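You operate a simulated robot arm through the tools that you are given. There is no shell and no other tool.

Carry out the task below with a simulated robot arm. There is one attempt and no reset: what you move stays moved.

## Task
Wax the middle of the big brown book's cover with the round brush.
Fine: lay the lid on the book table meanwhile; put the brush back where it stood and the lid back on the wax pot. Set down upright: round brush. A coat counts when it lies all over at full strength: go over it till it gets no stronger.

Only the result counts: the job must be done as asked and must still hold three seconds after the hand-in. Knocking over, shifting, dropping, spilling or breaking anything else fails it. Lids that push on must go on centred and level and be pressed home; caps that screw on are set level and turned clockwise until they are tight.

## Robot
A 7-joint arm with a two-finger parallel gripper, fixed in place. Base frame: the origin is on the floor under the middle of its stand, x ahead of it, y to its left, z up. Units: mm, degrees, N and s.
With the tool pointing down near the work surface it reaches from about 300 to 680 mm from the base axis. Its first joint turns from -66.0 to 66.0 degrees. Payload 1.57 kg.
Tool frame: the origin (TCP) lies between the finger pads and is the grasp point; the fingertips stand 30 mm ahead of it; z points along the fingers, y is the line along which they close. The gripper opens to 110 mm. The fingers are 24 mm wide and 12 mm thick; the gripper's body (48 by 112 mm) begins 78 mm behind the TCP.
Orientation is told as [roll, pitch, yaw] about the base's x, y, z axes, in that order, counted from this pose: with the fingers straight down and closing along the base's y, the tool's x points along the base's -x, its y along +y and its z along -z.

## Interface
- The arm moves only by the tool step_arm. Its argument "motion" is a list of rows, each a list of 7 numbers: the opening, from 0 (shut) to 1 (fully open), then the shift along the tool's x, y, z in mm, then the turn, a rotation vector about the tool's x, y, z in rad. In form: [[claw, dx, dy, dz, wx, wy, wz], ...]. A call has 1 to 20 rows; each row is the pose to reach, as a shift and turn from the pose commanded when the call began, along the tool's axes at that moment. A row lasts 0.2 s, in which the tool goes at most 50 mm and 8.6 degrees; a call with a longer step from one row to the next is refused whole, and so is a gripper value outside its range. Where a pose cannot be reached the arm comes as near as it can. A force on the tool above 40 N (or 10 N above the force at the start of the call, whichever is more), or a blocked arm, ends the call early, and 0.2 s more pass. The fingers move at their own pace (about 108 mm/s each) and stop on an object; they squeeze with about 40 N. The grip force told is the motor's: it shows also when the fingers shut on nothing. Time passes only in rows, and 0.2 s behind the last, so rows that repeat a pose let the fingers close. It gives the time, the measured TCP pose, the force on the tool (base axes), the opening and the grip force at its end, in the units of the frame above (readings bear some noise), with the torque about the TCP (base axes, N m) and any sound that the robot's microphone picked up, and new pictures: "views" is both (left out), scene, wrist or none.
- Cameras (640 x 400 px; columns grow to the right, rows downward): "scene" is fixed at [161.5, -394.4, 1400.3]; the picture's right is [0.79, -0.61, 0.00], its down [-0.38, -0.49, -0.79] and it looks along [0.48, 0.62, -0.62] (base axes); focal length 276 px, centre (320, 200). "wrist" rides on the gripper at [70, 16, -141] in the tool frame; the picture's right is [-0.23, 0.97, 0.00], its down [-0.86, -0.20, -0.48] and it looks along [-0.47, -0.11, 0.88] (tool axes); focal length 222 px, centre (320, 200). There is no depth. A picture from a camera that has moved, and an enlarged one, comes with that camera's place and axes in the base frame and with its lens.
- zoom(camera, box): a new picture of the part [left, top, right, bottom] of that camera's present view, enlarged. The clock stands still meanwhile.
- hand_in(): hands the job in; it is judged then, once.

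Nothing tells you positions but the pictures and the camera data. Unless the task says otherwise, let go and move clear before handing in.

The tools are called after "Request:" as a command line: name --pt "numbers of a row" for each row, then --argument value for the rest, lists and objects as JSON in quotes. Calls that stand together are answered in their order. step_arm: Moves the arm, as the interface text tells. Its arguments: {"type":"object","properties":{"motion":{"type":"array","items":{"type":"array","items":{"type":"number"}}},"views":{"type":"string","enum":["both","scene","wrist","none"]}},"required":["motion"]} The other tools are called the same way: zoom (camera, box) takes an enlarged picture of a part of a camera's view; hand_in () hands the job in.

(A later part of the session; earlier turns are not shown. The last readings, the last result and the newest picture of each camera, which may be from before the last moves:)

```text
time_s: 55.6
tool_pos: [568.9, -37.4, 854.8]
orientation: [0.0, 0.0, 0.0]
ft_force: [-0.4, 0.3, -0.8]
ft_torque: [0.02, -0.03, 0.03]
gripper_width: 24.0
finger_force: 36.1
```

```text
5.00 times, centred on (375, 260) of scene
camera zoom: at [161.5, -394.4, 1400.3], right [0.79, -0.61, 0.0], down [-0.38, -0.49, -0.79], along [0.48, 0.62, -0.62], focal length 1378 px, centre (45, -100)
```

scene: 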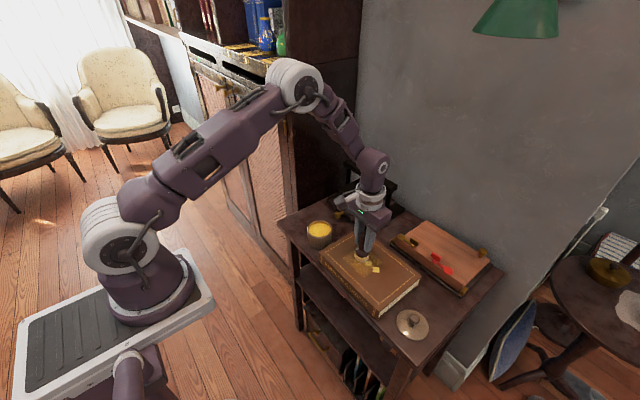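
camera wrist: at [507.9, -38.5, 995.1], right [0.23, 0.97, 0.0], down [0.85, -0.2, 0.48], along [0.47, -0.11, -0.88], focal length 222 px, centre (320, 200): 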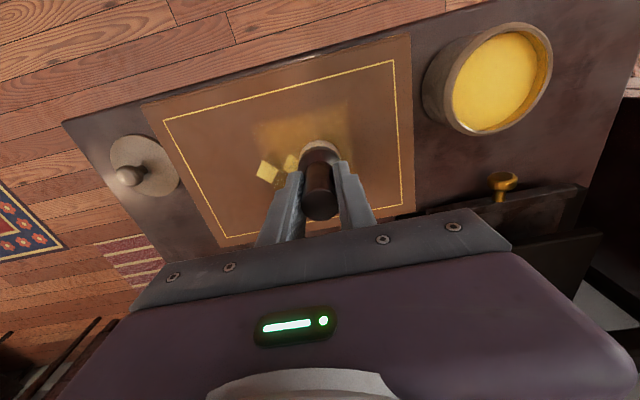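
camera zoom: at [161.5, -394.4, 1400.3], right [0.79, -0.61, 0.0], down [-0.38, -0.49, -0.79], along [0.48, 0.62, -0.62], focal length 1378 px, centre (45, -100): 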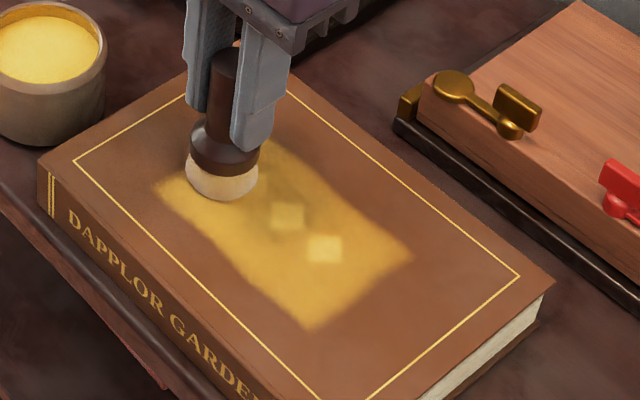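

Request:
step_arm --pt "0.1 0 0 0.6 0 0 0" --pt "0.1 0 0 0.6 0 0 0" --views "none"

```text
time_s: 56.2
tool_pos: [568.0, -37.4, 854.1]
orientation: [0.0, 0.1, 0.0]
ft_force: [0.3, 0.0, -0.7]
ft_torque: [0.0, 0.0, -0.01]
gripper_width: 23.7
finger_force: 36.1
```

Request:
step_arm --pt "0.1 0 0 0.5 0 0 0" --pt "0.1 0 0 0.5 0 0 0" --views "none"

```text
time_s: 56.8
tool_pos: [568.2, -38.3, 854.9]
orientation: [0.0, 0.0, 0.0]
ft_force: [-3.9, 1.7, 11.8]
ft_torque: [0.1, 0.18, 0.01]
gripper_width: 23.7
finger_force: 36.1
```

Request:
step_arm --pt "0.1 0 0 -0.1 0 0 0" --pt "0.1 0 -8 -0.1 0 0 0" --pt "0.1 0 -16 -0.1 0 0 0" --pt "0.1 0 -24 -0.1 0 0 0" --pt "0.1 0 -32 -0.1 0 0 0" --pt "0.1 0 -40 -0.1 0 0 0" --pt "0.1 0 -48 -0.1 0 0 0" --pt "0.1 0 -56 -0.1 0 0 0" --pt "0.1 0 -64 -0.1 0 0 0" --pt "0.1 0 -72 -0.1 0 0 0" --pt "0.1 0 -80 -0.1 0 0 0" --pt "0.1 0 -84 -0.1 0 0 0" --views "none"

Request:
zoom --camera "scene" --box '[325, 220, 425, 300]'

Request:
zoom --camera "wrist" --box '[200, 40, 460, 230]'

```text
time_s: 59.4
tool_pos: [567.1, -122.5, 854.1]
orientation: [0.0, 0.0, 0.0]
ft_force: [-0.4, 9.1, 21.7]
ft_torque: [0.52, -0.02, 0.02]
gripper_width: 24.0
finger_force: 35.7
```

```text
5.00 times, centred on (375, 260) of scene
camera zoom: at [161.1, -394.1, 1400.4], right [0.79, -0.61, 0.0], down [-0.38, -0.49, -0.79], along [0.48, 0.62, -0.62], focal length 1378 px, centre (45, -100)
```

zoom: 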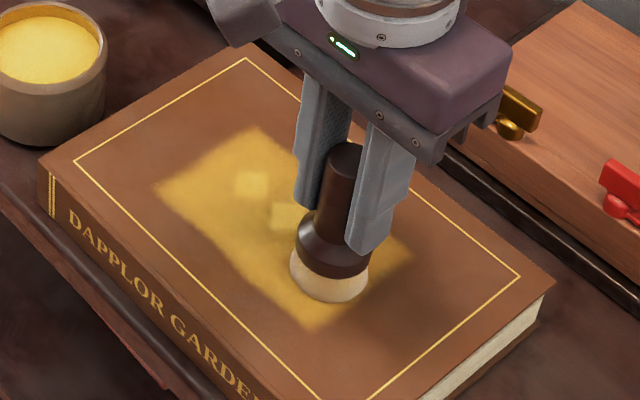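

```text
2.11 times, centred on (330, 135) of wrist
camera zoom: at [497.6, -107.1, 994.6], right [0.23, 0.97, 0.0], down [0.85, -0.2, 0.48], along [0.47, -0.11, -0.88], focal length 468 px, centre (299, 337)
```

zoom: 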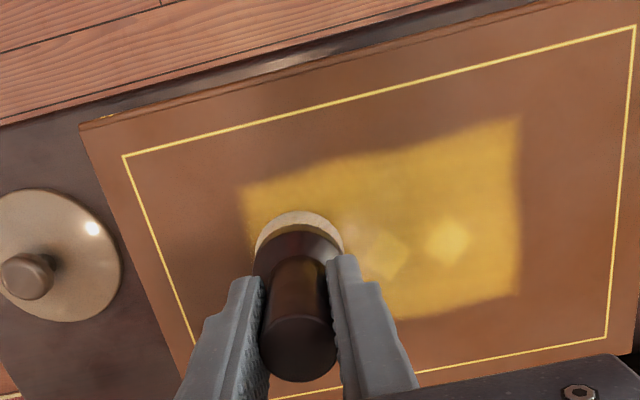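

Request:
step_arm --pt "0.1 0 0 -0.6 0 0 0" --pt "0.1 -8 0 -0.6 0 0 0" --pt "0.1 -16 0 -0.6 0 0 0" --pt "0.1 -16 8 -0.6 0 0 0" --pt "0.1 -16 16 -0.5 0 0 0" --pt "0.1 -16 24 -0.5 0 0 0" --pt "0.1 -16 32 -0.4 0 0 0" --pt "0.1 -16 40 -0.4 0 0 0" --pt "0.1 -16 48 -0.3 0 0 0" --pt "0.1 -16 56 -0.3 0 0 0" --pt "0.1 -16 64 -0.3 0 0 0" --pt "0.1 -16 72 -0.3 0 0 0" --pt "0.1 -16 80 -0.3 0 0 0" --pt "0.1 -16 84 -0.3 0 0 0" --views "none"

Request:
zoom --camera "scene" --box '[325, 220, 425, 300]'

Request:
zoom --camera "wrist" --box '[200, 40, 460, 230]'

```text
time_s: 62.4
tool_pos: [584.2, -39.3, 853.8]
orientation: [-0.1, -0.1, 0.1]
ft_force: [0.2, -10.2, 23.6]
ft_torque: [-0.6, -0.08, 0.03]
gripper_width: 23.9
finger_force: 36.3
```

```text
5.00 times, centred on (375, 260) of scene
camera zoom: at [161.1, -394.6, 1400.3], right [0.79, -0.61, 0.0], down [-0.38, -0.49, -0.79], along [0.48, 0.62, -0.62], focal length 1378 px, centre (45, -100)
```

zoom: 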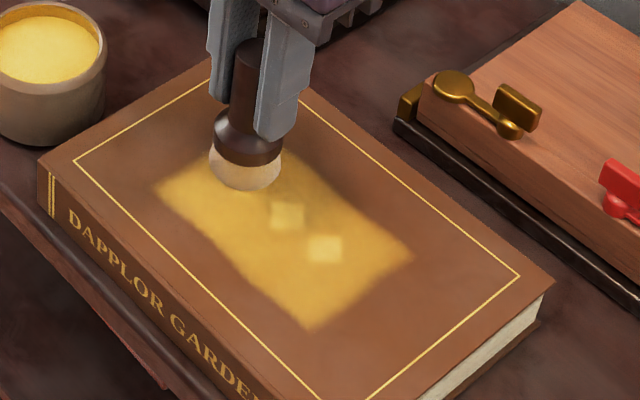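

```text
2.11 times, centred on (330, 135) of wrist
camera zoom: at [514.8, -24.3, 994.3], right [0.23, 0.97, 0.0], down [0.85, -0.2, 0.48], along [0.47, -0.11, -0.88], focal length 468 px, centre (299, 337)
```

zoom: 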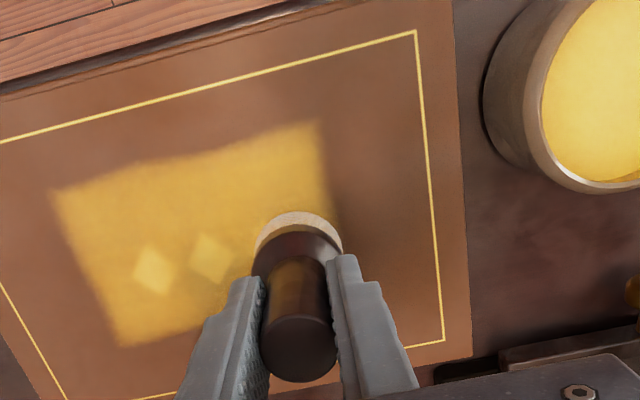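

Request:
step_arm --pt "0.1 0 0 -0.8 0 0 0" --pt "0.1 -8 0 -1.0 0 0 0" --pt "0.1 -14 0 -1.1 0 0 0" --pt "0.1 -14 -8 -1.1 0 0 0" --pt "0.1 -14 -16 -1.1 0 0 0" --pt "0.1 -14 -24 -1.1 0 0 0" --pt "0.1 -14 -32 -1.1 0 0 0" --views "none"

Request:
zoom --camera "scene" --box '[325, 220, 425, 300]'

```text
time_s: 64.0
tool_pos: [598.5, -70.3, 854.1]
orientation: [0.0, 0.0, 0.1]
ft_force: [0.9, 0.5, -1.0]
ft_torque: [0.0, -0.02, 0.0]
gripper_width: 23.8
finger_force: 35.6
```

```text
5.00 times, centred on (375, 260) of scene
camera zoom: at [161.5, -394.4, 1400.3], right [0.79, -0.61, 0.0], down [-0.38, -0.49, -0.79], along [0.48, 0.62, -0.62], focal length 1378 px, centre (45, -100)
```

zoom: 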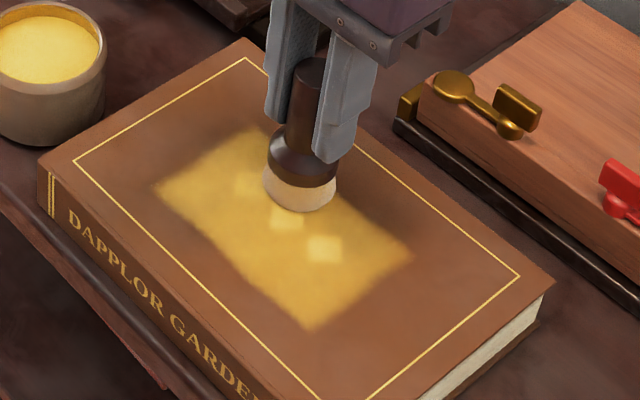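

Request:
step_arm --pt "0.1 0 0 0.7 0 0 0" --pt "0.1 0 0 0.7 0 0 0" --views "none"

Request:
step_arm --pt "0.1 0 0 0.4 0 0 0" --pt "0.1 0 0 0.4 0 0 0" --views "none"

```text
time_s: 64.6
tool_pos: [598.7, -71.5, 853.4]
orientation: [-0.1, 0.0, 0.0]
ft_force: [0.2, -0.7, -0.8]
ft_torque: [-0.03, -0.03, 0.03]
gripper_width: 23.7
finger_force: 35.9
```

```text
time_s: 65.2
tool_pos: [598.5, -71.7, 852.6]
orientation: [0.0, 0.0, 0.1]
ft_force: [-1.3, 1.2, 3.9]
ft_torque: [0.02, 0.03, 0.02]
gripper_width: 23.8
finger_force: 35.7
```

Request:
step_arm --pt "0.1 0 8 0 0 0 0" --pt "0.1 0 16 0 0 0 0" --pt "0.1 0 24 0 0 0 0" --pt "0.1 0 32 0 0 0 0" --views "none"

Request:
step_arm --pt "0.1 0 -8 0 0 0 0" --pt "0.1 0 -16 0 0 0 0" --pt "0.1 0 -24 0 0 0 0" --pt "0.1 0 -32 0 0 0 0" --pt "0.1 0 -40 0 0 0 0" --pt "0.1 0 -48 0 0 0 0" --pt "0.1 0 -56 0 0 0 0" --pt "0.1 0 -64 0 0 0 0" --pt "0.1 0 -72 0 0 0 0" --pt "0.1 0 -80 0 0 0 0" --pt "0.1 0 -84 0 0 0 0"

Request:
zoom --camera "scene" --box '[325, 220, 425, 300]'

Request:
zoom --camera "wrist" --box '[200, 40, 460, 230]'

```text
time_s: 66.2
tool_pos: [595.9, -39.5, 852.8]
orientation: [0.0, 0.1, 0.1]
ft_force: [0.9, 0.2, -1.5]
ft_torque: [-0.01, 0.0, -0.01]
gripper_width: 23.9
finger_force: 35.7
```

```text
time_s: 68.6
tool_pos: [598.3, -122.4, 852.8]
orientation: [-0.1, 0.0, 0.0]
ft_force: [0.6, 5.4, 15.5]
ft_torque: [0.4, -0.04, 0.04]
gripper_width: 23.7
finger_force: 36.0
camera wrist: at [528.4, -107.1, 994.4], right [0.23, 0.97, 0.0], down [0.85, -0.2, 0.48], along [0.47, -0.11, -0.88], focal length 222 px, centre (320, 200)
```

scene: 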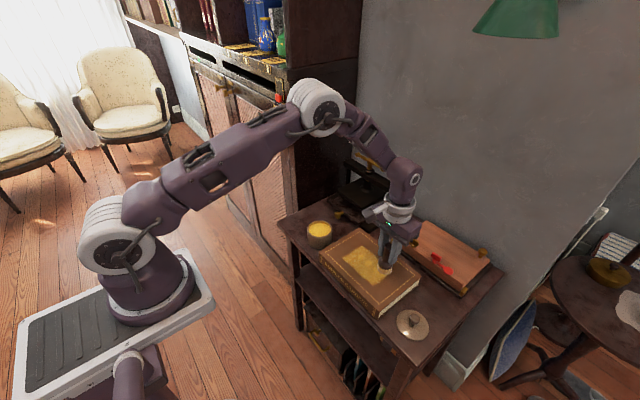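
wrist: 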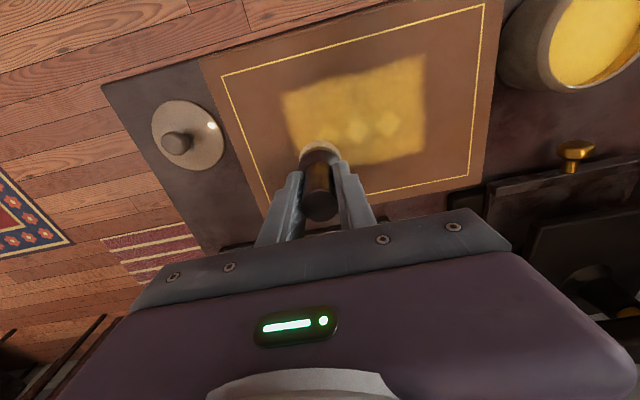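

```text
5.00 times, centred on (375, 260) of scene
camera zoom: at [161.2, -394.2, 1400.4], right [0.79, -0.61, 0.0], down [-0.38, -0.49, -0.79], along [0.48, 0.62, -0.62], focal length 1378 px, centre (45, -100)
```

zoom: 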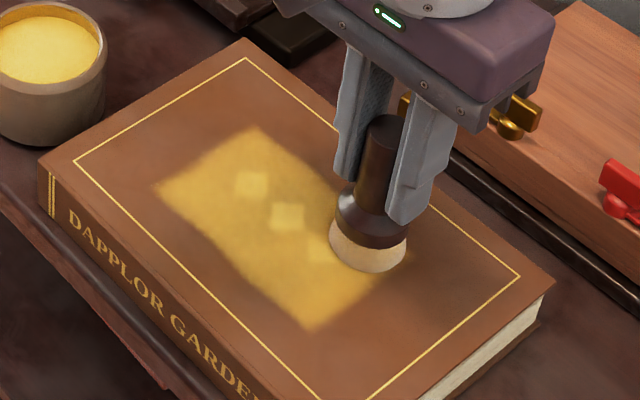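

```text
2.11 times, centred on (330, 135) of wrist
camera zoom: at [528.4, -107.1, 994.4], right [0.23, 0.97, 0.0], down [0.85, -0.2, 0.48], along [0.47, -0.11, -0.88], focal length 468 px, centre (299, 337)
```

zoom: 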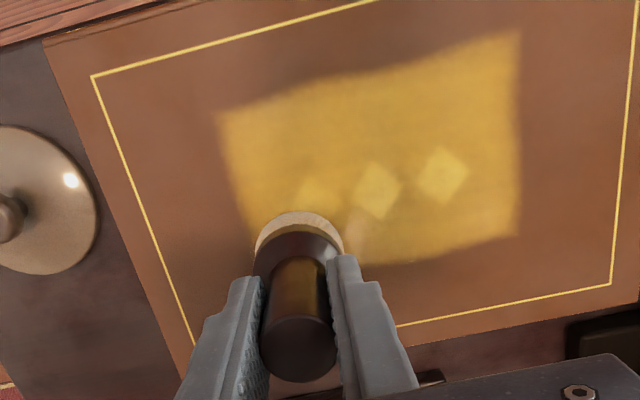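

The coat now looks nearly even over the whole zone. I'll lift, go back to the pot for a fresh load, and inspect the cover unobstructed on the way.

Request:
step_arm --pt "0.1 0 0 -10 0 0 0" --pt "0.1 0 0 -35 0 0 0" --pt "0.1 4 15 -50 0 0 0" --pt "0.1 12 50 -50 0 0 0" --pt "0.1 20 85 -50 0 0 0" --pt "0.1 28 120 -50 0 0 0" --pt "0.1 36 155 -50 0 0 0" --pt "0.1 44 190 -50 0 0 0" --pt "0.1 53.6 224 -50 0 0 0" --pt "0.1 53.6 224 -50 0 0 0"

Request:
zoom --camera "scene" --box '[315, 220, 425, 320]'

Request:
zoom --camera "wrist" --box '[120, 80, 400, 260]'

```text
time_s: 70.8
tool_pos: [543.8, 101.6, 903.7]
orientation: [0.0, 0.0, 0.0]
ft_force: [0.6, -0.6, -1.1]
ft_torque: [-0.02, -0.01, 0.02]
gripper_width: 23.9
finger_force: 36.0
camera wrist: at [473.6, 116.6, 1045.5], right [0.23, 0.97, 0.0], down [0.85, -0.2, 0.48], along [0.47, -0.11, -0.88], focal length 222 px, centre (320, 200)
```

scene: 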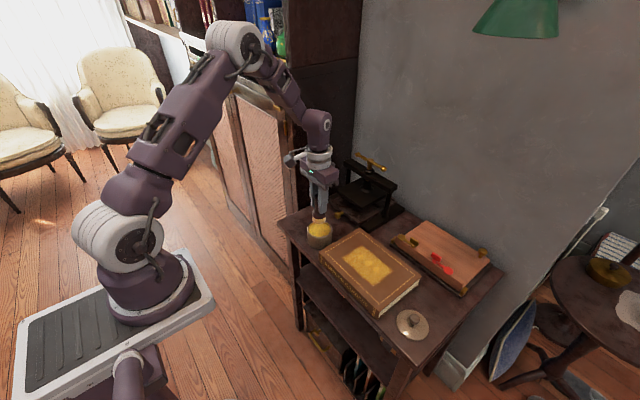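
wrist: 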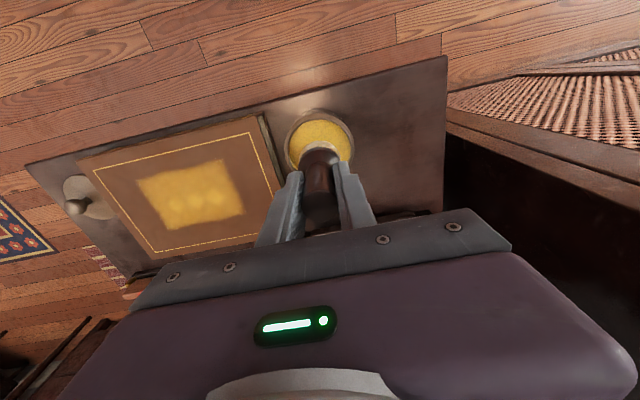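

```text
4.00 times, centred on (370, 270) of scene
camera zoom: at [161.5, -394.4, 1400.3], right [0.79, -0.61, 0.0], down [-0.38, -0.49, -0.79], along [0.48, 0.62, -0.62], focal length 1102 px, centre (120, -80)
```

zoom: 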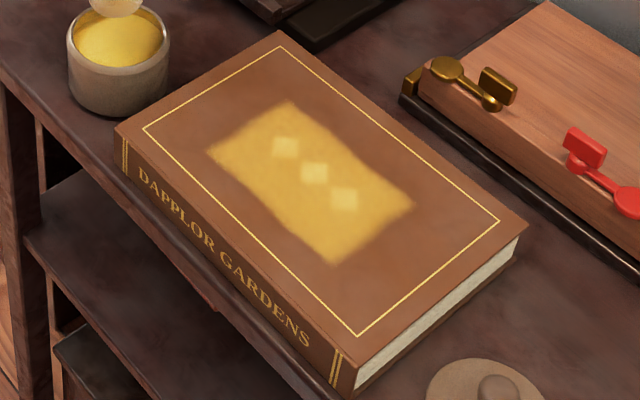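

```text
2.22 times, centred on (260, 170) of wrist
camera zoom: at [473.6, 116.6, 1045.5], right [0.23, 0.97, 0.0], down [0.85, -0.2, 0.48], along [0.47, -0.11, -0.88], focal length 494 px, centre (453, 267)
```

zoom: 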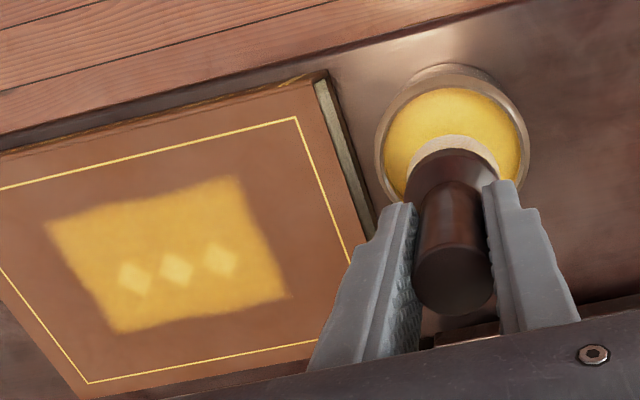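

Request:
zoom --camera "scene" --box '[335, 235, 405, 295]'

Request:
zoom --camera "wrist" --box '[120, 140, 270, 240]'

```text
6.67 times, centred on (370, 265) of scene
camera zoom: at [161.5, -394.4, 1400.3], right [0.79, -0.61, 0.0], down [-0.38, -0.49, -0.79], along [0.48, 0.62, -0.62], focal length 1837 px, centre (-13, -233)
```

zoom: 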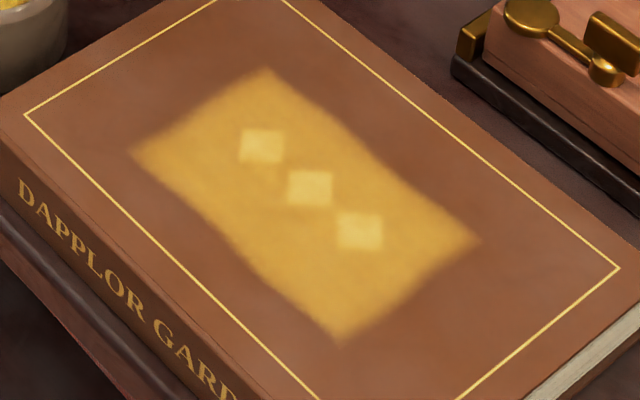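

```text
4.00 times, centred on (195, 190) of wrist
camera zoom: at [473.6, 116.6, 1045.5], right [0.23, 0.97, 0.0], down [0.85, -0.2, 0.48], along [0.47, -0.11, -0.88], focal length 888 px, centre (820, 240)
```

zoom: 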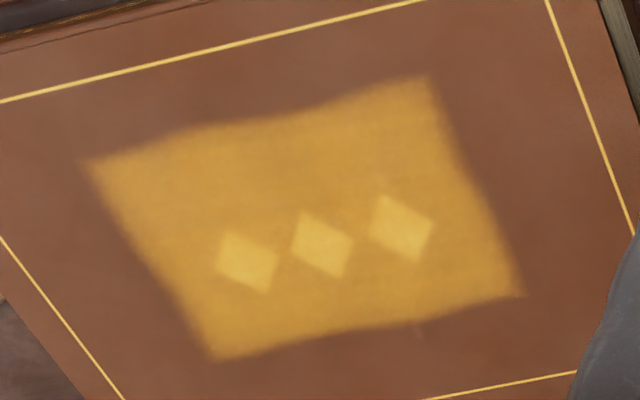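

The coat is even over a rectangle of about 85×120 mm, half of the cover each way and centred. I'll reload lightly and make a second full pass to be sure it gets no stronger.

Request:
step_arm --pt "0.1 0 0 20 0 0 0" --pt "0.1 0 0 38 0 0 0" --pt "0.1 0 0 43 0 0 0" --pt "0.1 0 0 44 0 0 0" --pt "0.1 0 0 44 0 0 0" --views "none"

Request:
step_arm --pt "0.1 0 0 0.8 0 0 0" --pt "0.1 0 0 0.8 0 0 0" --views "none"

Request:
step_arm --pt "0.1 0 0 0.7 0 0 0" --pt "0.1 0 0 0.7 0 0 0" --views "none"

```text
time_s: 72.0
tool_pos: [545.2, 101.6, 857.6]
orientation: [-0.1, 0.0, 0.0]
ft_force: [0.0, -0.1, -0.4]
ft_torque: [0.0, 0.0, 0.01]
gripper_width: 23.7
finger_force: 35.7
```

```text
time_s: 72.6
tool_pos: [545.5, 102.0, 858.9]
orientation: [0.0, 0.0, 0.0]
ft_force: [0.3, -0.6, -0.9]
ft_torque: [0.01, 0.04, 0.01]
gripper_width: 23.9
finger_force: 35.8
```

```text
time_s: 73.2
tool_pos: [546.0, 101.7, 858.6]
orientation: [-0.1, -0.1, 0.0]
ft_force: [-0.8, -0.1, -1.0]
ft_torque: [-0.04, 0.01, 0.03]
gripper_width: 24.0
finger_force: 35.8
```

Request:
step_arm --pt "0.1 0 0 0.5 0 0 0" --pt "0.1 0 0 0.5 0 0 0" --views "none"

Request:
step_arm --pt "0.1 0 0 0.4 0 0 0" --pt "0.1 0 0 0.4 0 0 0" --views "none"

```text
time_s: 73.8
tool_pos: [547.0, 100.5, 857.1]
orientation: [0.0, -0.1, -0.1]
ft_force: [-2.1, 1.3, 6.9]
ft_torque: [0.1, 0.12, -0.03]
gripper_width: 24.0
finger_force: 35.9
```

```text
time_s: 74.4
tool_pos: [546.2, 100.8, 857.3]
orientation: [0.0, 0.0, 0.1]
ft_force: [-3.0, 1.6, 13.7]
ft_torque: [0.06, 0.16, -0.02]
gripper_width: 23.8
finger_force: 36.0
```

Light contact with the wax at 14 N. I'll hold a moment, lift out, and carry it to the near-right corner of the zone.

Request:
step_arm --pt "0.1 0 0 0 0 0 0" --pt "0.1 0 0 0 0 0 0" --pt "0.1 0 0 -10 0 0 0" --pt "0.1 0 0 -40 0 0 0" --pt "0.1 0 -5 -46 0 0 0" --pt "0.1 -2 -40 -46 0 0 0" --pt "0.1 -3 -80 -46 0 0 0" --pt "0.1 -4 -120 -46 0 0 0" --pt "0.1 -5 -160 -46 0 0 0" --pt "0.1 -6 -200 -46 0 0 0" --pt "0.1 -6.6 -224 -46 0 0 0" --pt "0.1 -6.6 -224 -30 0 0 0" --pt "0.1 -6.6 -224 -5 0 0 0" --pt "0.1 -6.6 -224 0 0 0 0" --pt "0.1 -6.6 -224 0 0 0 0" --views "none"

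Request:
zoom --camera "scene" --box '[325, 220, 425, 300]'

```text
time_s: 77.6
tool_pos: [551.7, -122.2, 858.0]
orientation: [0.0, -0.1, 0.0]
ft_force: [0.0, 0.3, -1.2]
ft_torque: [-0.03, 0.0, 0.0]
gripper_width: 23.8
finger_force: 35.7
```

```text
5.00 times, centred on (375, 260) of scene
camera zoom: at [161.5, -394.4, 1400.3], right [0.79, -0.61, 0.0], down [-0.38, -0.49, -0.79], along [0.48, 0.62, -0.62], focal length 1378 px, centre (45, -100)
```

zoom: 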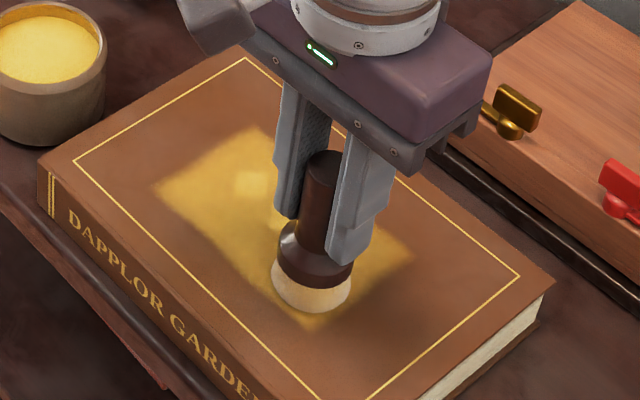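

Request:
step_arm --pt "0.1 0 0 2 0 0 0" --pt "0.1 0 0 3 0 0 0" --pt "0.1 0 0 3 0 0 0" --views "none"

Request:
step_arm --pt "0.1 0 0 0.4 0 0 0" --pt "0.1 0 0 0.4 0 0 0" --views "none"

Request:
step_arm --pt "0.1 0 0 0.3 0 0 0" --pt "0.1 0 0 0.3 0 0 0" --views "none"

```text
time_s: 78.4
tool_pos: [550.9, -123.1, 854.9]
orientation: [0.0, 0.0, 0.1]
ft_force: [0.3, 0.4, -1.2]
ft_torque: [0.02, -0.01, -0.03]
gripper_width: 23.7
finger_force: 36.1
```

```text
time_s: 79.0
tool_pos: [551.1, -123.5, 854.6]
orientation: [-0.1, 0.0, 0.0]
ft_force: [0.2, 0.9, -0.9]
ft_torque: [0.02, -0.03, 0.04]
gripper_width: 23.7
finger_force: 35.6
```

```text
time_s: 79.6
tool_pos: [551.9, -122.9, 853.4]
orientation: [-0.1, 0.1, 0.0]
ft_force: [-0.5, 0.2, 0.0]
ft_torque: [0.01, 0.0, 0.02]
gripper_width: 24.1
finger_force: 35.8
```

Request:
step_arm --pt "0.1 0 0 0.4 0 0 0" --pt "0.1 0 0 0.4 0 0 0" --views "none"

```text
time_s: 80.2
tool_pos: [550.6, -123.3, 853.0]
orientation: [-0.1, -0.1, -0.1]
ft_force: [-2.4, 2.5, 17.5]
ft_torque: [0.21, 0.1, 0.02]
gripper_width: 23.8
finger_force: 35.5
```

Request:
step_arm --pt "0.1 0 0 -0.2 0 0 0" --pt "0.1 0 8 -0.2 0 0 0" --pt "0.1 0 16 -0.2 0 0 0" --pt "0.1 0 24 -0.2 0 0 0" --pt "0.1 0 32 -0.2 0 0 0" --pt "0.1 0 40 -0.2 0 0 0" --pt "0.1 0 48 -0.2 0 0 0" --pt "0.1 0 56 -0.2 0 0 0" --pt "0.1 0 64 -0.2 0 0 0" --pt "0.1 0 72 -0.2 0 0 0" --pt "0.1 0 80 -0.2 0 0 0" --pt "0.1 0 84 -0.2 0 0 0" --views "none"

Request:
step_arm --pt "0.1 -8 0 0 0 0 0" --pt "0.1 -15 0 0 0 0 0" --pt "0.1 -15 -8 0 0 0 0" --pt "0.1 -15 -16 0 0 0 0" --pt "0.1 -15 -24 0 0 0 0" --pt "0.1 -15 -32 0 0 0 0" --pt "0.1 -15 -40 0 0 0 0" --pt "0.1 -15 -48 0 0 0 0" --pt "0.1 -15 -56 0 0 0 0" --pt "0.1 -15 -64 0 0 0 0" --pt "0.1 -15 -72 0 0 0 0" --pt "0.1 -15 -80 0 0 0 0" --pt "0.1 -15 -84 0 0 0 0" --views "none"

Request:
zoom --camera "scene" --box '[325, 220, 425, 300]'

```text
time_s: 82.8
tool_pos: [553.1, -40.3, 852.4]
orientation: [0.0, 0.1, 0.0]
ft_force: [1.3, -7.8, 20.2]
ft_torque: [-0.47, -0.03, 0.0]
gripper_width: 24.0
finger_force: 36.0
```

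```text
time_s: 85.6
tool_pos: [567.3, -122.6, 853.1]
orientation: [-0.1, -0.2, -0.1]
ft_force: [-0.5, 5.3, 11.3]
ft_torque: [0.31, -0.11, 0.04]
gripper_width: 23.9
finger_force: 35.8
```

```text
5.00 times, centred on (375, 260) of scene
camera zoom: at [161.3, -394.2, 1400.3], right [0.79, -0.61, 0.0], down [-0.38, -0.49, -0.79], along [0.48, 0.62, -0.62], focal length 1378 px, centre (45, -100)
```

zoom: 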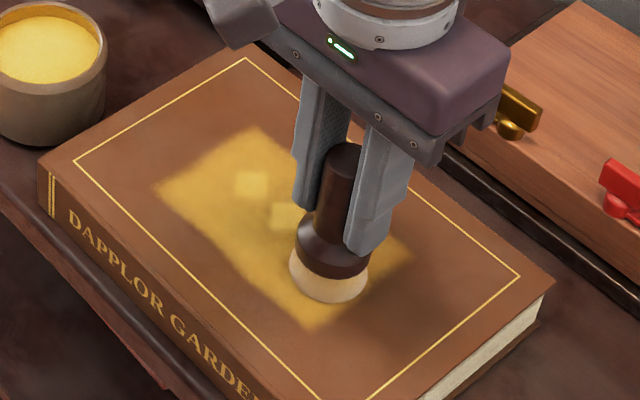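

Forces stay moderate and the book hasn't shifted. I'll carry on with the lines at x≈582 and x≈599.

Request:
step_arm --pt "0.1 -8 0 -0.1 0 0 0" --pt "0.1 -16 0 -0.1 0 0 0" --pt "0.1 -16 8 -0.1 0 0 0" --pt "0.1 -16 16 -0.1 0 0 0" --pt "0.1 -16 24 -0.1 0 0 0" --pt "0.1 -16 32 -0.1 0 0 0" --pt "0.1 -16 40 -0.1 0 0 0" --pt "0.1 -16 48 -0.1 0 0 0" --pt "0.1 -16 56 -0.1 0 0 0" --pt "0.1 -16 64 -0.1 0 0 0" --pt "0.1 -16 72 -0.1 0 0 0" --pt "0.1 -16 80 -0.1 0 0 0" --pt "0.1 -16 84 -0.1 0 0 0" --views "none"

Request:
step_arm --pt "0.1 0 0 -0.2 0 0 0" --pt "0.1 -8 0 -0.3 0 0 0" --pt "0.1 -17 0 -0.3 0 0 0" --pt "0.1 -17 -8 -0.3 0 0 0" --pt "0.1 -17 -16 -0.3 0 0 0" --pt "0.1 -17 -24 -0.3 0 0 0" --pt "0.1 -17 -32 -0.3 0 0 0" --pt "0.1 -17 -40 -0.3 0 0 0" --pt "0.1 -17 -48 -0.3 0 0 0" --pt "0.1 -17 -56 -0.3 0 0 0" --pt "0.1 -17 -64 -0.3 0 0 0" --pt "0.1 -17 -72 -0.3 0 0 0" --pt "0.1 -17 -80 -0.3 0 0 0" --pt "0.1 -17 -85 -0.3 0 0 0" --views "none"

Request:
zoom --camera "scene" --box '[325, 220, 425, 300]'

Request:
zoom --camera "wrist" --box '[200, 40, 460, 230]'

```text
time_s: 88.4
tool_pos: [581.2, -39.2, 854.8]
orientation: [-0.1, -0.1, 0.0]
ft_force: [-0.5, -0.7, -0.4]
ft_torque: [0.0, 0.02, 0.04]
gripper_width: 24.1
finger_force: 35.9
```

```text
time_s: 91.4
tool_pos: [599.0, -123.8, 853.5]
orientation: [0.0, 0.0, 0.0]
ft_force: [-0.9, -0.9, -0.6]
ft_torque: [0.02, -0.01, 0.01]
gripper_width: 23.9
finger_force: 36.0
```

```text
5.00 times, centred on (375, 260) of scene
camera zoom: at [161.5, -394.4, 1400.3], right [0.79, -0.61, 0.0], down [-0.38, -0.49, -0.79], along [0.48, 0.62, -0.62], focal length 1378 px, centre (45, -100)
```

zoom: 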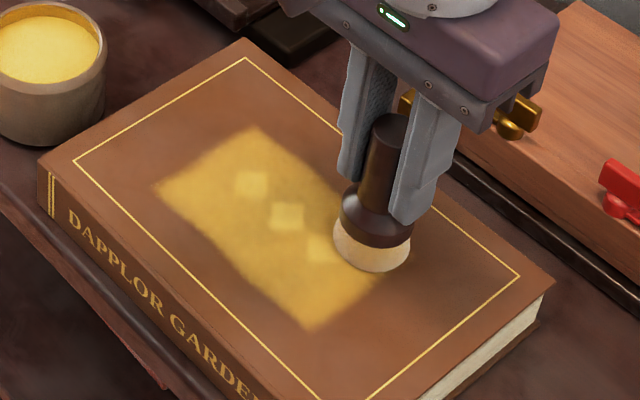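

```text
2.11 times, centred on (330, 135) of wrist
camera zoom: at [529.9, -108.5, 994.7], right [0.23, 0.97, 0.0], down [0.86, -0.2, 0.48], along [0.47, -0.11, -0.88], focal length 468 px, centre (299, 337)
```

zoom: 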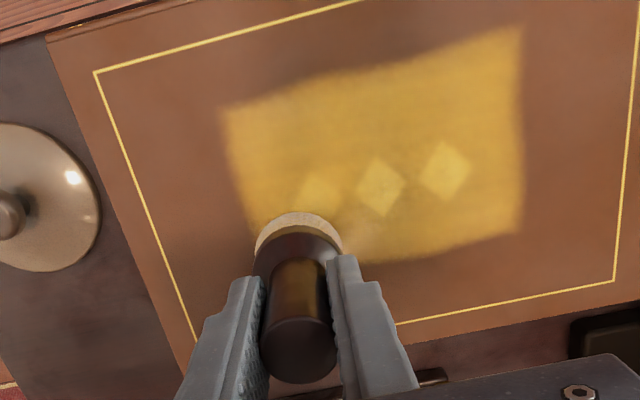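

Contact was lost on those last lines. I'll lower until it touches again and redo them.

Request:
step_arm --pt "0.1 0 0 0.4 0 0 0" --pt "0.1 0 0 0.4 0 0 0" --views "none"

Request:
step_arm --pt "0.1 0 0 0.3 0 0 0" --pt "0.1 0 0 0.3 0 0 0" --views "none"

```text
time_s: 92.0
tool_pos: [600.0, -122.5, 854.5]
orientation: [-0.1, 0.1, -0.1]
ft_force: [0.5, -0.1, 0.9]
ft_torque: [0.0, -0.03, 0.01]
gripper_width: 23.7
finger_force: 36.4
```

```text
time_s: 92.6
tool_pos: [598.6, -123.2, 853.9]
orientation: [0.0, 0.0, 0.0]
ft_force: [-3.0, 0.5, 8.5]
ft_torque: [0.14, 0.14, 0.03]
gripper_width: 24.2
finger_force: 36.0
```

Request:
step_arm --pt "0.1 0 8 0 0 0 0" --pt "0.1 0 16 0 0 0 0" --pt "0.1 0 24 0 0 0 0" --pt "0.1 0 32 0 0 0 0" --pt "0.1 0 40 0 0 0 0" --pt "0.1 0 48 0 0 0 0" --pt "0.1 0 56 0 0 0 0" --pt "0.1 0 64 0 0 0 0" --pt "0.1 0 72 0 0 0 0" --pt "0.1 0 80 0 0 0 0" --pt "0.1 0 85 0 0 0 0" --views "none"

Request:
step_arm --pt "0.1 8 0 0.1 0 0 0" --pt "0.1 16 0 0.2 0 0 0" --pt "0.1 16 -8 0.2 0 0 0" --pt "0.1 16 -16 0.2 0 0 0" --pt "0.1 16 -24 0.2 0 0 0" --pt "0.1 16 -32 0.2 0 0 0" --pt "0.1 16 -40 0.2 0 0 0" --pt "0.1 16 -48 0.2 0 0 0" --pt "0.1 16 -56 0.2 0 0 0" --pt "0.1 16 -64 0.2 0 0 0" --pt "0.1 16 -72 0.2 0 0 0" --pt "0.1 16 -80 0.2 0 0 0" --pt "0.1 16 -85 0.2 0 0 0" --views "none"

Request:
zoom --camera "scene" --box '[325, 220, 425, 300]'

Request:
zoom --camera "wrist" --box '[200, 40, 460, 230]'

```text
time_s: 95.0
tool_pos: [600.0, -40.1, 852.7]
orientation: [0.0, 0.0, 0.0]
ft_force: [0.4, -9.4, 19.3]
ft_torque: [-0.49, -0.13, -0.07]
gripper_width: 23.9
finger_force: 35.6
```

```text
time_s: 97.8
tool_pos: [582.1, -123.2, 852.2]
orientation: [0.1, 0.1, 0.0]
ft_force: [-0.7, 3.4, 9.7]
ft_torque: [0.27, -0.12, 0.04]
gripper_width: 23.8
finger_force: 36.0
```

```text
5.00 times, centred on (375, 260) of scene
camera zoom: at [161.3, -394.3, 1400.3], right [0.79, -0.61, 0.0], down [-0.38, -0.49, -0.79], along [0.48, 0.62, -0.62], focal length 1378 px, centre (45, -100)
```

zoom: 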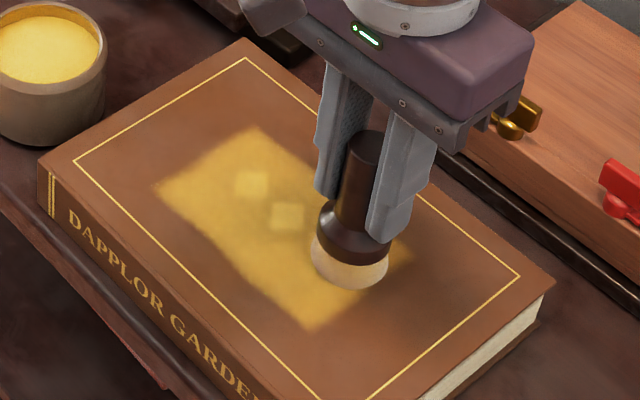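

```text
2.11 times, centred on (330, 135) of wrist
camera zoom: at [512.4, -108.1, 993.4], right [0.23, 0.97, 0.0], down [0.86, -0.2, 0.48], along [0.47, -0.11, -0.88], focal length 468 px, centre (299, 337)
```

zoom: 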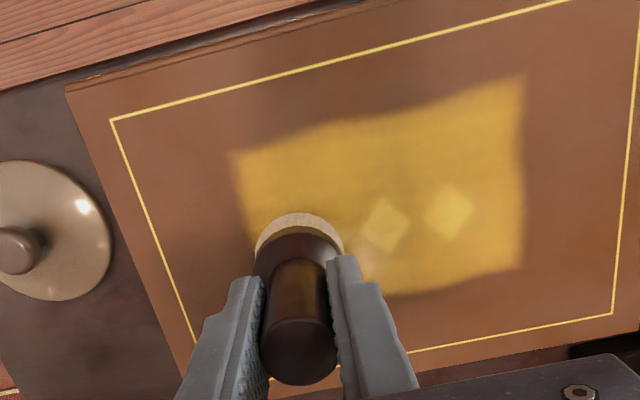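

The patch doesn't grow or visibly strengthen any more. I'll do one more pass along the outer edges (x≈603 and x≈548) and a last one through the middle to be safe.

Request:
step_arm --pt "0.1 -7 0 -0.1 0 0 0" --pt "0.1 -14 0 -0.2 0 0 0" --pt "0.1 -20 0 -0.2 0 0 0" --pt "0.1 -20 8 -0.1 0 0 0" --pt "0.1 -20 16 -0.1 0 0 0" --pt "0.1 -20 24 -0.1 0 0 0" --pt "0.1 -20 32 -0.1 0 0 0" --pt "0.1 -20 40 -0.1 0 0 0" --pt "0.1 -20 48 -0.1 0 0 0" --pt "0.1 -20 56 -0.1 0 0 0" --pt "0.1 -20 64 -0.1 0 0 0" --pt "0.1 -20 72 -0.1 0 0 0" --pt "0.1 -20 80 -0.1 0 0 0" --pt "0.1 -20 86 -0.1 0 0 0" --views "none"

Request:
zoom --camera "scene" --box '[325, 220, 425, 300]'

```text
time_s: 100.8
tool_pos: [604.3, -37.7, 852.9]
orientation: [0.0, 0.0, 0.0]
ft_force: [0.7, -0.8, -0.4]
ft_torque: [0.02, -0.01, 0.01]
gripper_width: 23.7
finger_force: 35.7
```

```text
5.00 times, centred on (375, 260) of scene
camera zoom: at [161.5, -394.4, 1400.3], right [0.79, -0.61, 0.0], down [-0.38, -0.49, -0.79], along [0.48, 0.62, -0.62], focal length 1378 px, centre (45, -100)
```

zoom: 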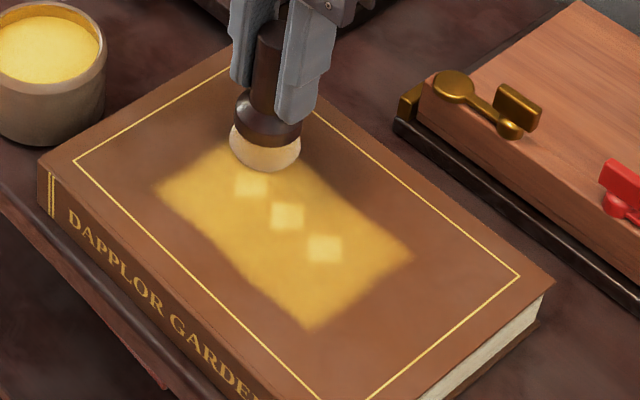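

Request:
step_arm --pt "0.1 0 0 0.4 0 0 0" --pt "0.1 0 0 0.4 0 0 0" --views "none"

```text
time_s: 101.4
tool_pos: [604.2, -37.3, 852.1]
orientation: [0.1, 0.0, -0.1]
ft_force: [0.4, 0.0, -0.6]
ft_torque: [0.0, -0.01, 0.02]
gripper_width: 23.8
finger_force: 36.1
```

Request:
step_arm --pt "0.1 0 0 0.4 0 0 0" --pt "0.1 0 0 0.4 0 0 0" --views "none"

```text
time_s: 102.0
tool_pos: [604.7, -37.0, 851.7]
orientation: [0.0, 0.0, 0.0]
ft_force: [-3.4, -0.9, 9.0]
ft_torque: [-0.01, 0.18, -0.01]
gripper_width: 23.8
finger_force: 36.0
```

Request:
step_arm --pt "0.1 0 -8 0 0 0 0" --pt "0.1 0 -16 0 0 0 0" --pt "0.1 0 -24 0 0 0 0" --pt "0.1 0 -32 0 0 0 0" --pt "0.1 0 -40 0 0 0 0" --pt "0.1 0 -48 0 0 0 0" --pt "0.1 0 -56 0 0 0 0" --pt "0.1 0 -64 0 0 0 0" --pt "0.1 0 -72 0 0 0 0" --pt "0.1 0 -80 0 0 0 0" --pt "0.1 0 -86 0 0 0 0" --views "none"

Request:
step_arm --pt "0.1 0 0 -0.2 0 0 0" --pt "0.1 8 0 -0.2 0 0 0" --pt "0.1 16 0 -0.2 0 0 0" --pt "0.1 24 0 -0.2 0 0 0" --pt "0.1 24 8 -0.1 0 0 0" --pt "0.1 24 16 -0.1 0 0 0" --pt "0.1 24 24 -0.1 0 0 0" --pt "0.1 24 32 -0.1 0 0 0" --pt "0.1 24 40 -0.1 0 0 0" --pt "0.1 24 48 -0.1 0 0 0" --pt "0.1 24 56 -0.1 0 0 0" --pt "0.1 24 64 -0.1 0 0 0" --pt "0.1 24 72 -0.1 0 0 0" --pt "0.1 24 80 -0.1 0 0 0" --pt "0.1 24 86 -0.1 0 0 0" --views "none"

Request:
zoom --camera "scene" --box '[325, 220, 425, 300]'

```text
time_s: 104.4
tool_pos: [602.3, -124.2, 852.2]
orientation: [0.0, 0.0, 0.0]
ft_force: [-1.1, 6.2, 13.0]
ft_torque: [0.37, -0.09, 0.01]
gripper_width: 24.0
finger_force: 36.2
```

```text
time_s: 107.6
tool_pos: [580.1, -38.1, 852.1]
orientation: [0.0, 0.0, 0.0]
ft_force: [-0.8, -3.2, 6.3]
ft_torque: [-0.17, -0.04, -0.04]
gripper_width: 23.9
finger_force: 36.0
```

```text
5.00 times, centred on (375, 260) of scene
camera zoom: at [161.4, -394.5, 1400.3], right [0.79, -0.61, 0.0], down [-0.38, -0.49, -0.79], along [0.48, 0.62, -0.62], focal length 1378 px, centre (45, -100)
```

zoom: 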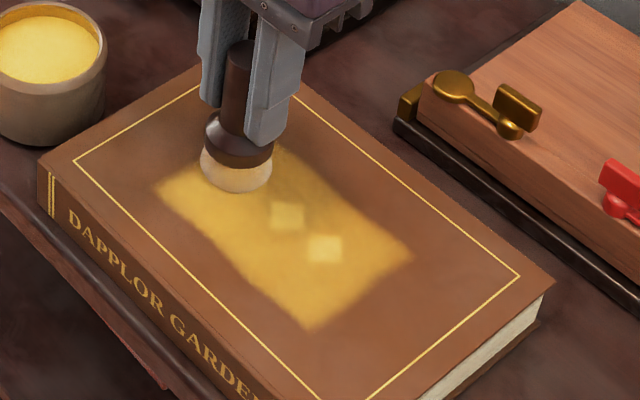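

Request:
step_arm --pt "0.1 8 0 0.1 0 0 0" --pt "0.1 16 0 0.1 0 0 0" --pt "0.1 16 -8 0.1 0 0 0" --pt "0.1 16 -16 0.1 0 0 0" --pt "0.1 16 -24 0.1 0 0 0" --pt "0.1 16 -32 0.1 0 0 0" --pt "0.1 16 -40 0.1 0 0 0" --pt "0.1 16 -48 0.1 0 0 0" --pt "0.1 16 -56 0.1 0 0 0" --pt "0.1 16 -64 0.1 0 0 0" --pt "0.1 16 -72 0.1 0 0 0" --pt "0.1 16 -80 0.1 0 0 0" --pt "0.1 16 -86 0.1 0 0 0" --views "none"

Request:
step_arm --pt "0.1 8 0 0 0 0 0" --pt "0.1 15 0 0 0 0 0" --pt "0.1 15 8 0 0 0 0" --pt "0.1 15 16 0 0 0 0" --pt "0.1 15 24 0 0 0 0" --pt "0.1 15 32 0 0 0 0" --pt "0.1 15 40 0 0 0 0" --pt "0.1 15 48 0 0 0 0" --pt "0.1 15 56 0 0 0 0" --pt "0.1 15 64 0 0 0 0" --pt "0.1 15 72 0 0 0 0" --pt "0.1 15 80 0 0 0 0" --pt "0.1 15 86 0 0 0 0" --views "none"

Request:
zoom --camera "scene" --box '[325, 220, 425, 300]'

Request:
zoom --camera "wrist" --box '[200, 40, 460, 230]'

```text
time_s: 110.4
tool_pos: [564.0, -122.5, 851.6]
orientation: [-0.1, -0.1, 0.1]
ft_force: [2.5, 12.8, 32.5]
ft_torque: [0.68, -0.07, -0.06]
gripper_width: 23.9
finger_force: 36.3
```

```text
time_s: 113.2
tool_pos: [549.4, -36.8, 851.6]
orientation: [0.0, 0.0, 0.0]
ft_force: [0.0, 0.4, 0.0]
ft_torque: [-0.01, 0.01, -0.02]
gripper_width: 23.9
finger_force: 35.7
```

```text
5.00 times, centred on (375, 260) of scene
camera zoom: at [161.5, -394.4, 1400.3], right [0.79, -0.61, 0.0], down [-0.38, -0.49, -0.79], along [0.48, 0.62, -0.62], focal length 1378 px, centre (45, -100)
```

zoom: 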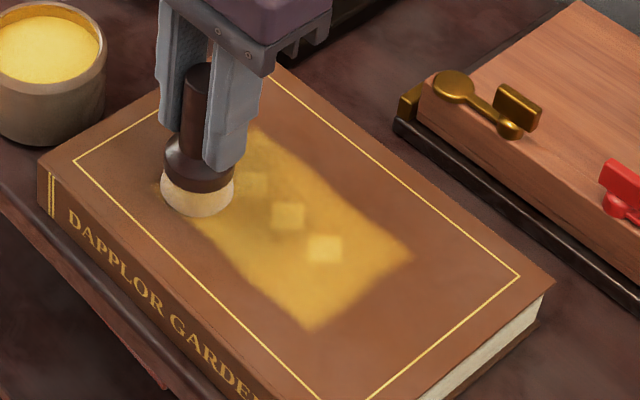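

```text
2.11 times, centred on (330, 135) of wrist
camera zoom: at [479.4, -22.0, 993.1], right [0.23, 0.97, 0.0], down [0.86, -0.2, 0.48], along [0.47, -0.11, -0.88], focal length 468 px, centre (299, 337)
```

zoom: 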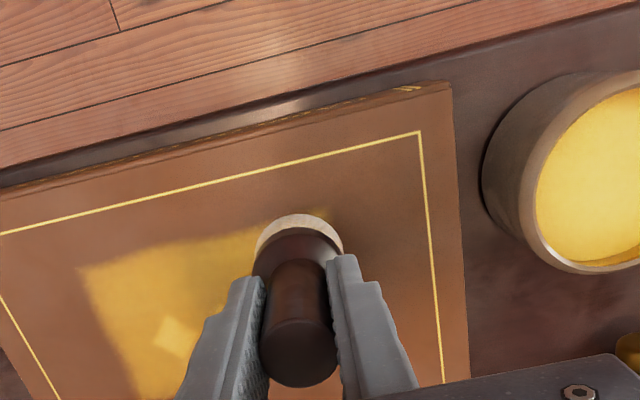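

Request:
step_arm --pt "0.1 0 0 -10 0 0 0" --pt "0.1 0 0 -40 0 0 0" --pt "0.1 0 10 -55 0 0 0" --pt "0.1 2 50 -55 0 0 0" --pt "0.1 4 95 -55 0 0 0" --pt "0.1 4 139 -55 0 0 0" --pt "0.1 4 139 -55 0 0 0"

Request:
zoom --camera "scene" --box '[335, 235, 405, 295]'

Request:
zoom --camera "wrist" --box '[120, 140, 270, 240]'

Request:
zoom --camera "scene" --box '[290, 170, 350, 250]'

```text
time_s: 114.8
tool_pos: [545.3, 101.3, 904.8]
orientation: [0.0, -0.1, 0.1]
ft_force: [0.1, 0.4, -1.1]
ft_torque: [0.03, -0.03, 0.03]
gripper_width: 23.7
finger_force: 35.8
camera wrist: at [475.9, 116.0, 1045.8], right [0.23, 0.97, 0.0], down [0.86, -0.2, 0.48], along [0.47, -0.11, -0.88], focal length 222 px, centre (320, 200)
```

scene: 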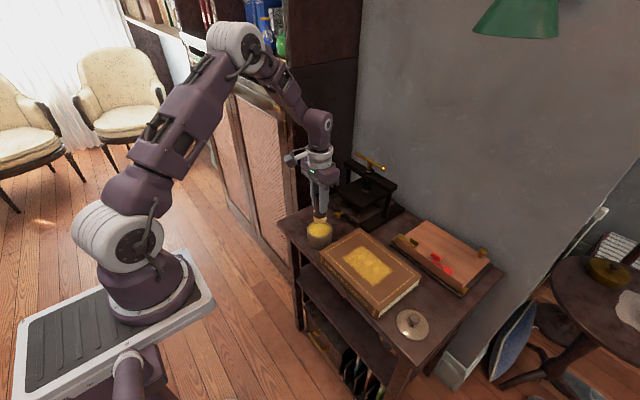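
wrist: 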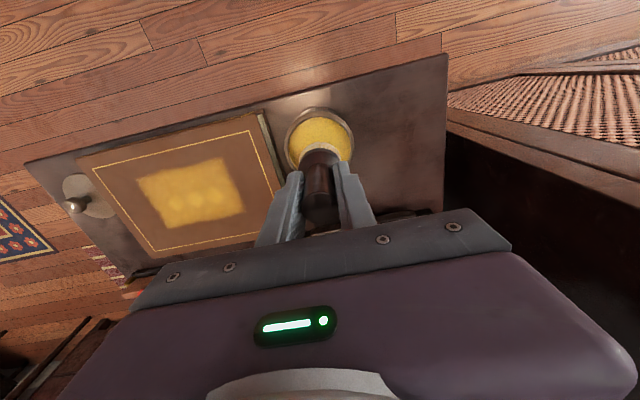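

```text
6.67 times, centred on (370, 265) of scene
camera zoom: at [161.5, -394.4, 1400.3], right [0.79, -0.61, 0.0], down [-0.38, -0.49, -0.79], along [0.48, 0.62, -0.62], focal length 1837 px, centre (-13, -233)
```

zoom: 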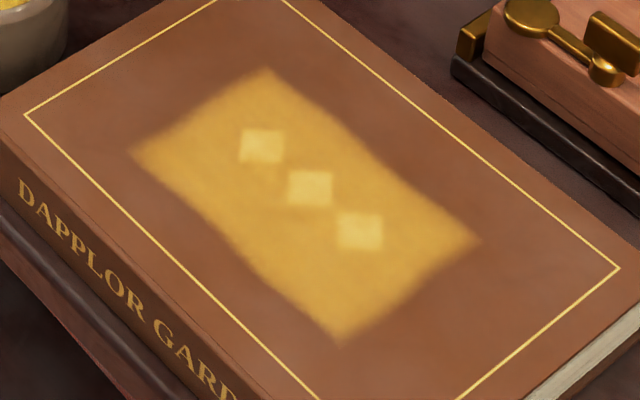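

```text
4.00 times, centred on (195, 190) of wrist
camera zoom: at [475.9, 116.0, 1045.8], right [0.23, 0.97, 0.0], down [0.86, -0.2, 0.48], along [0.47, -0.11, -0.88], focal length 888 px, centre (820, 240)
```

zoom: 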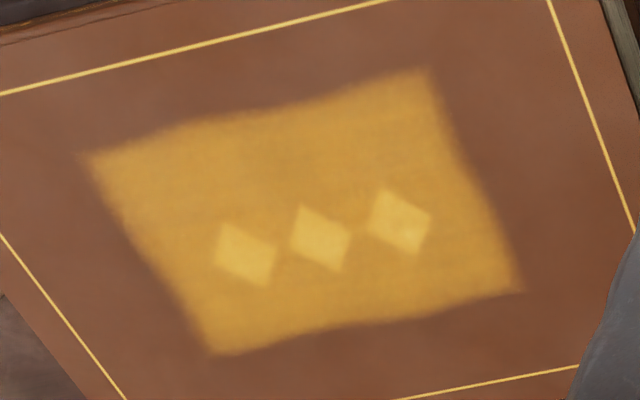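

```text
5.00 times, centred on (320, 210) of scene
camera zoom: at [161.5, -394.4, 1400.3], right [0.79, -0.61, 0.0], down [-0.38, -0.49, -0.79], along [0.48, 0.62, -0.62], focal length 1378 px, centre (320, 150)
```

zoom: 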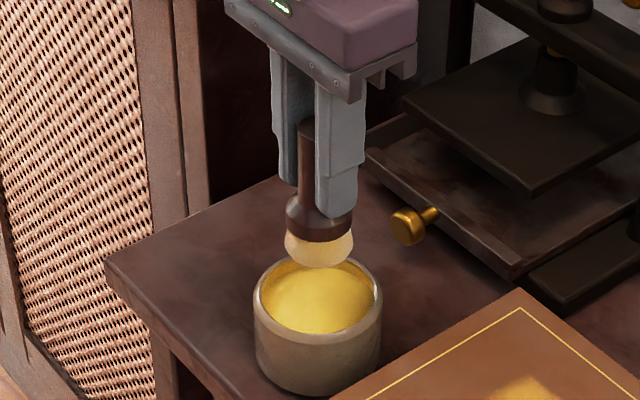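

The cover looks exactly as before the second pass, so the coat is at full strength. Before returning the brush, I'll check how it sits in the grip.

Request:
zoom --camera "wrist" --box '[250, 80, 390, 220]'

Request:
zoom --camera "scene" --box '[300, 180, 345, 225]'

```text
2.86 times, centred on (320, 150) of wrist
camera zoom: at [475.9, 116.0, 1045.8], right [0.23, 0.97, 0.0], down [0.86, -0.2, 0.48], along [0.47, -0.11, -0.88], focal length 635 px, centre (320, 343)
```

zoom: 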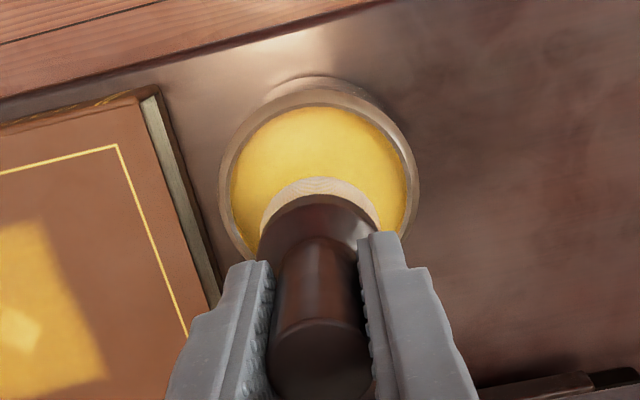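

```text
8.89 times, centred on (322, 202) of scene
camera zoom: at [161.5, -394.4, 1400.3], right [0.79, -0.61, 0.0], down [-0.38, -0.49, -0.79], along [0.48, 0.62, -0.62], focal length 2449 px, centre (298, 178)
```

zoom: 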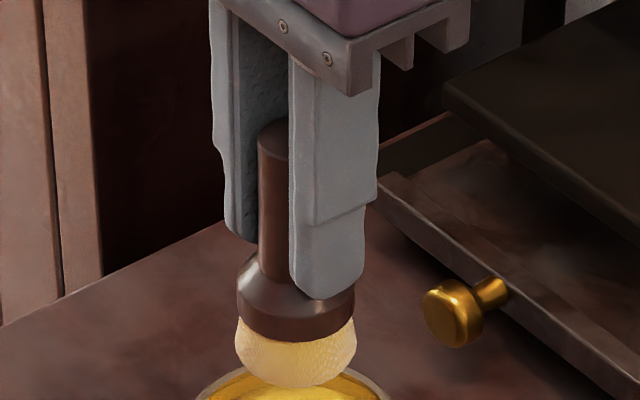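

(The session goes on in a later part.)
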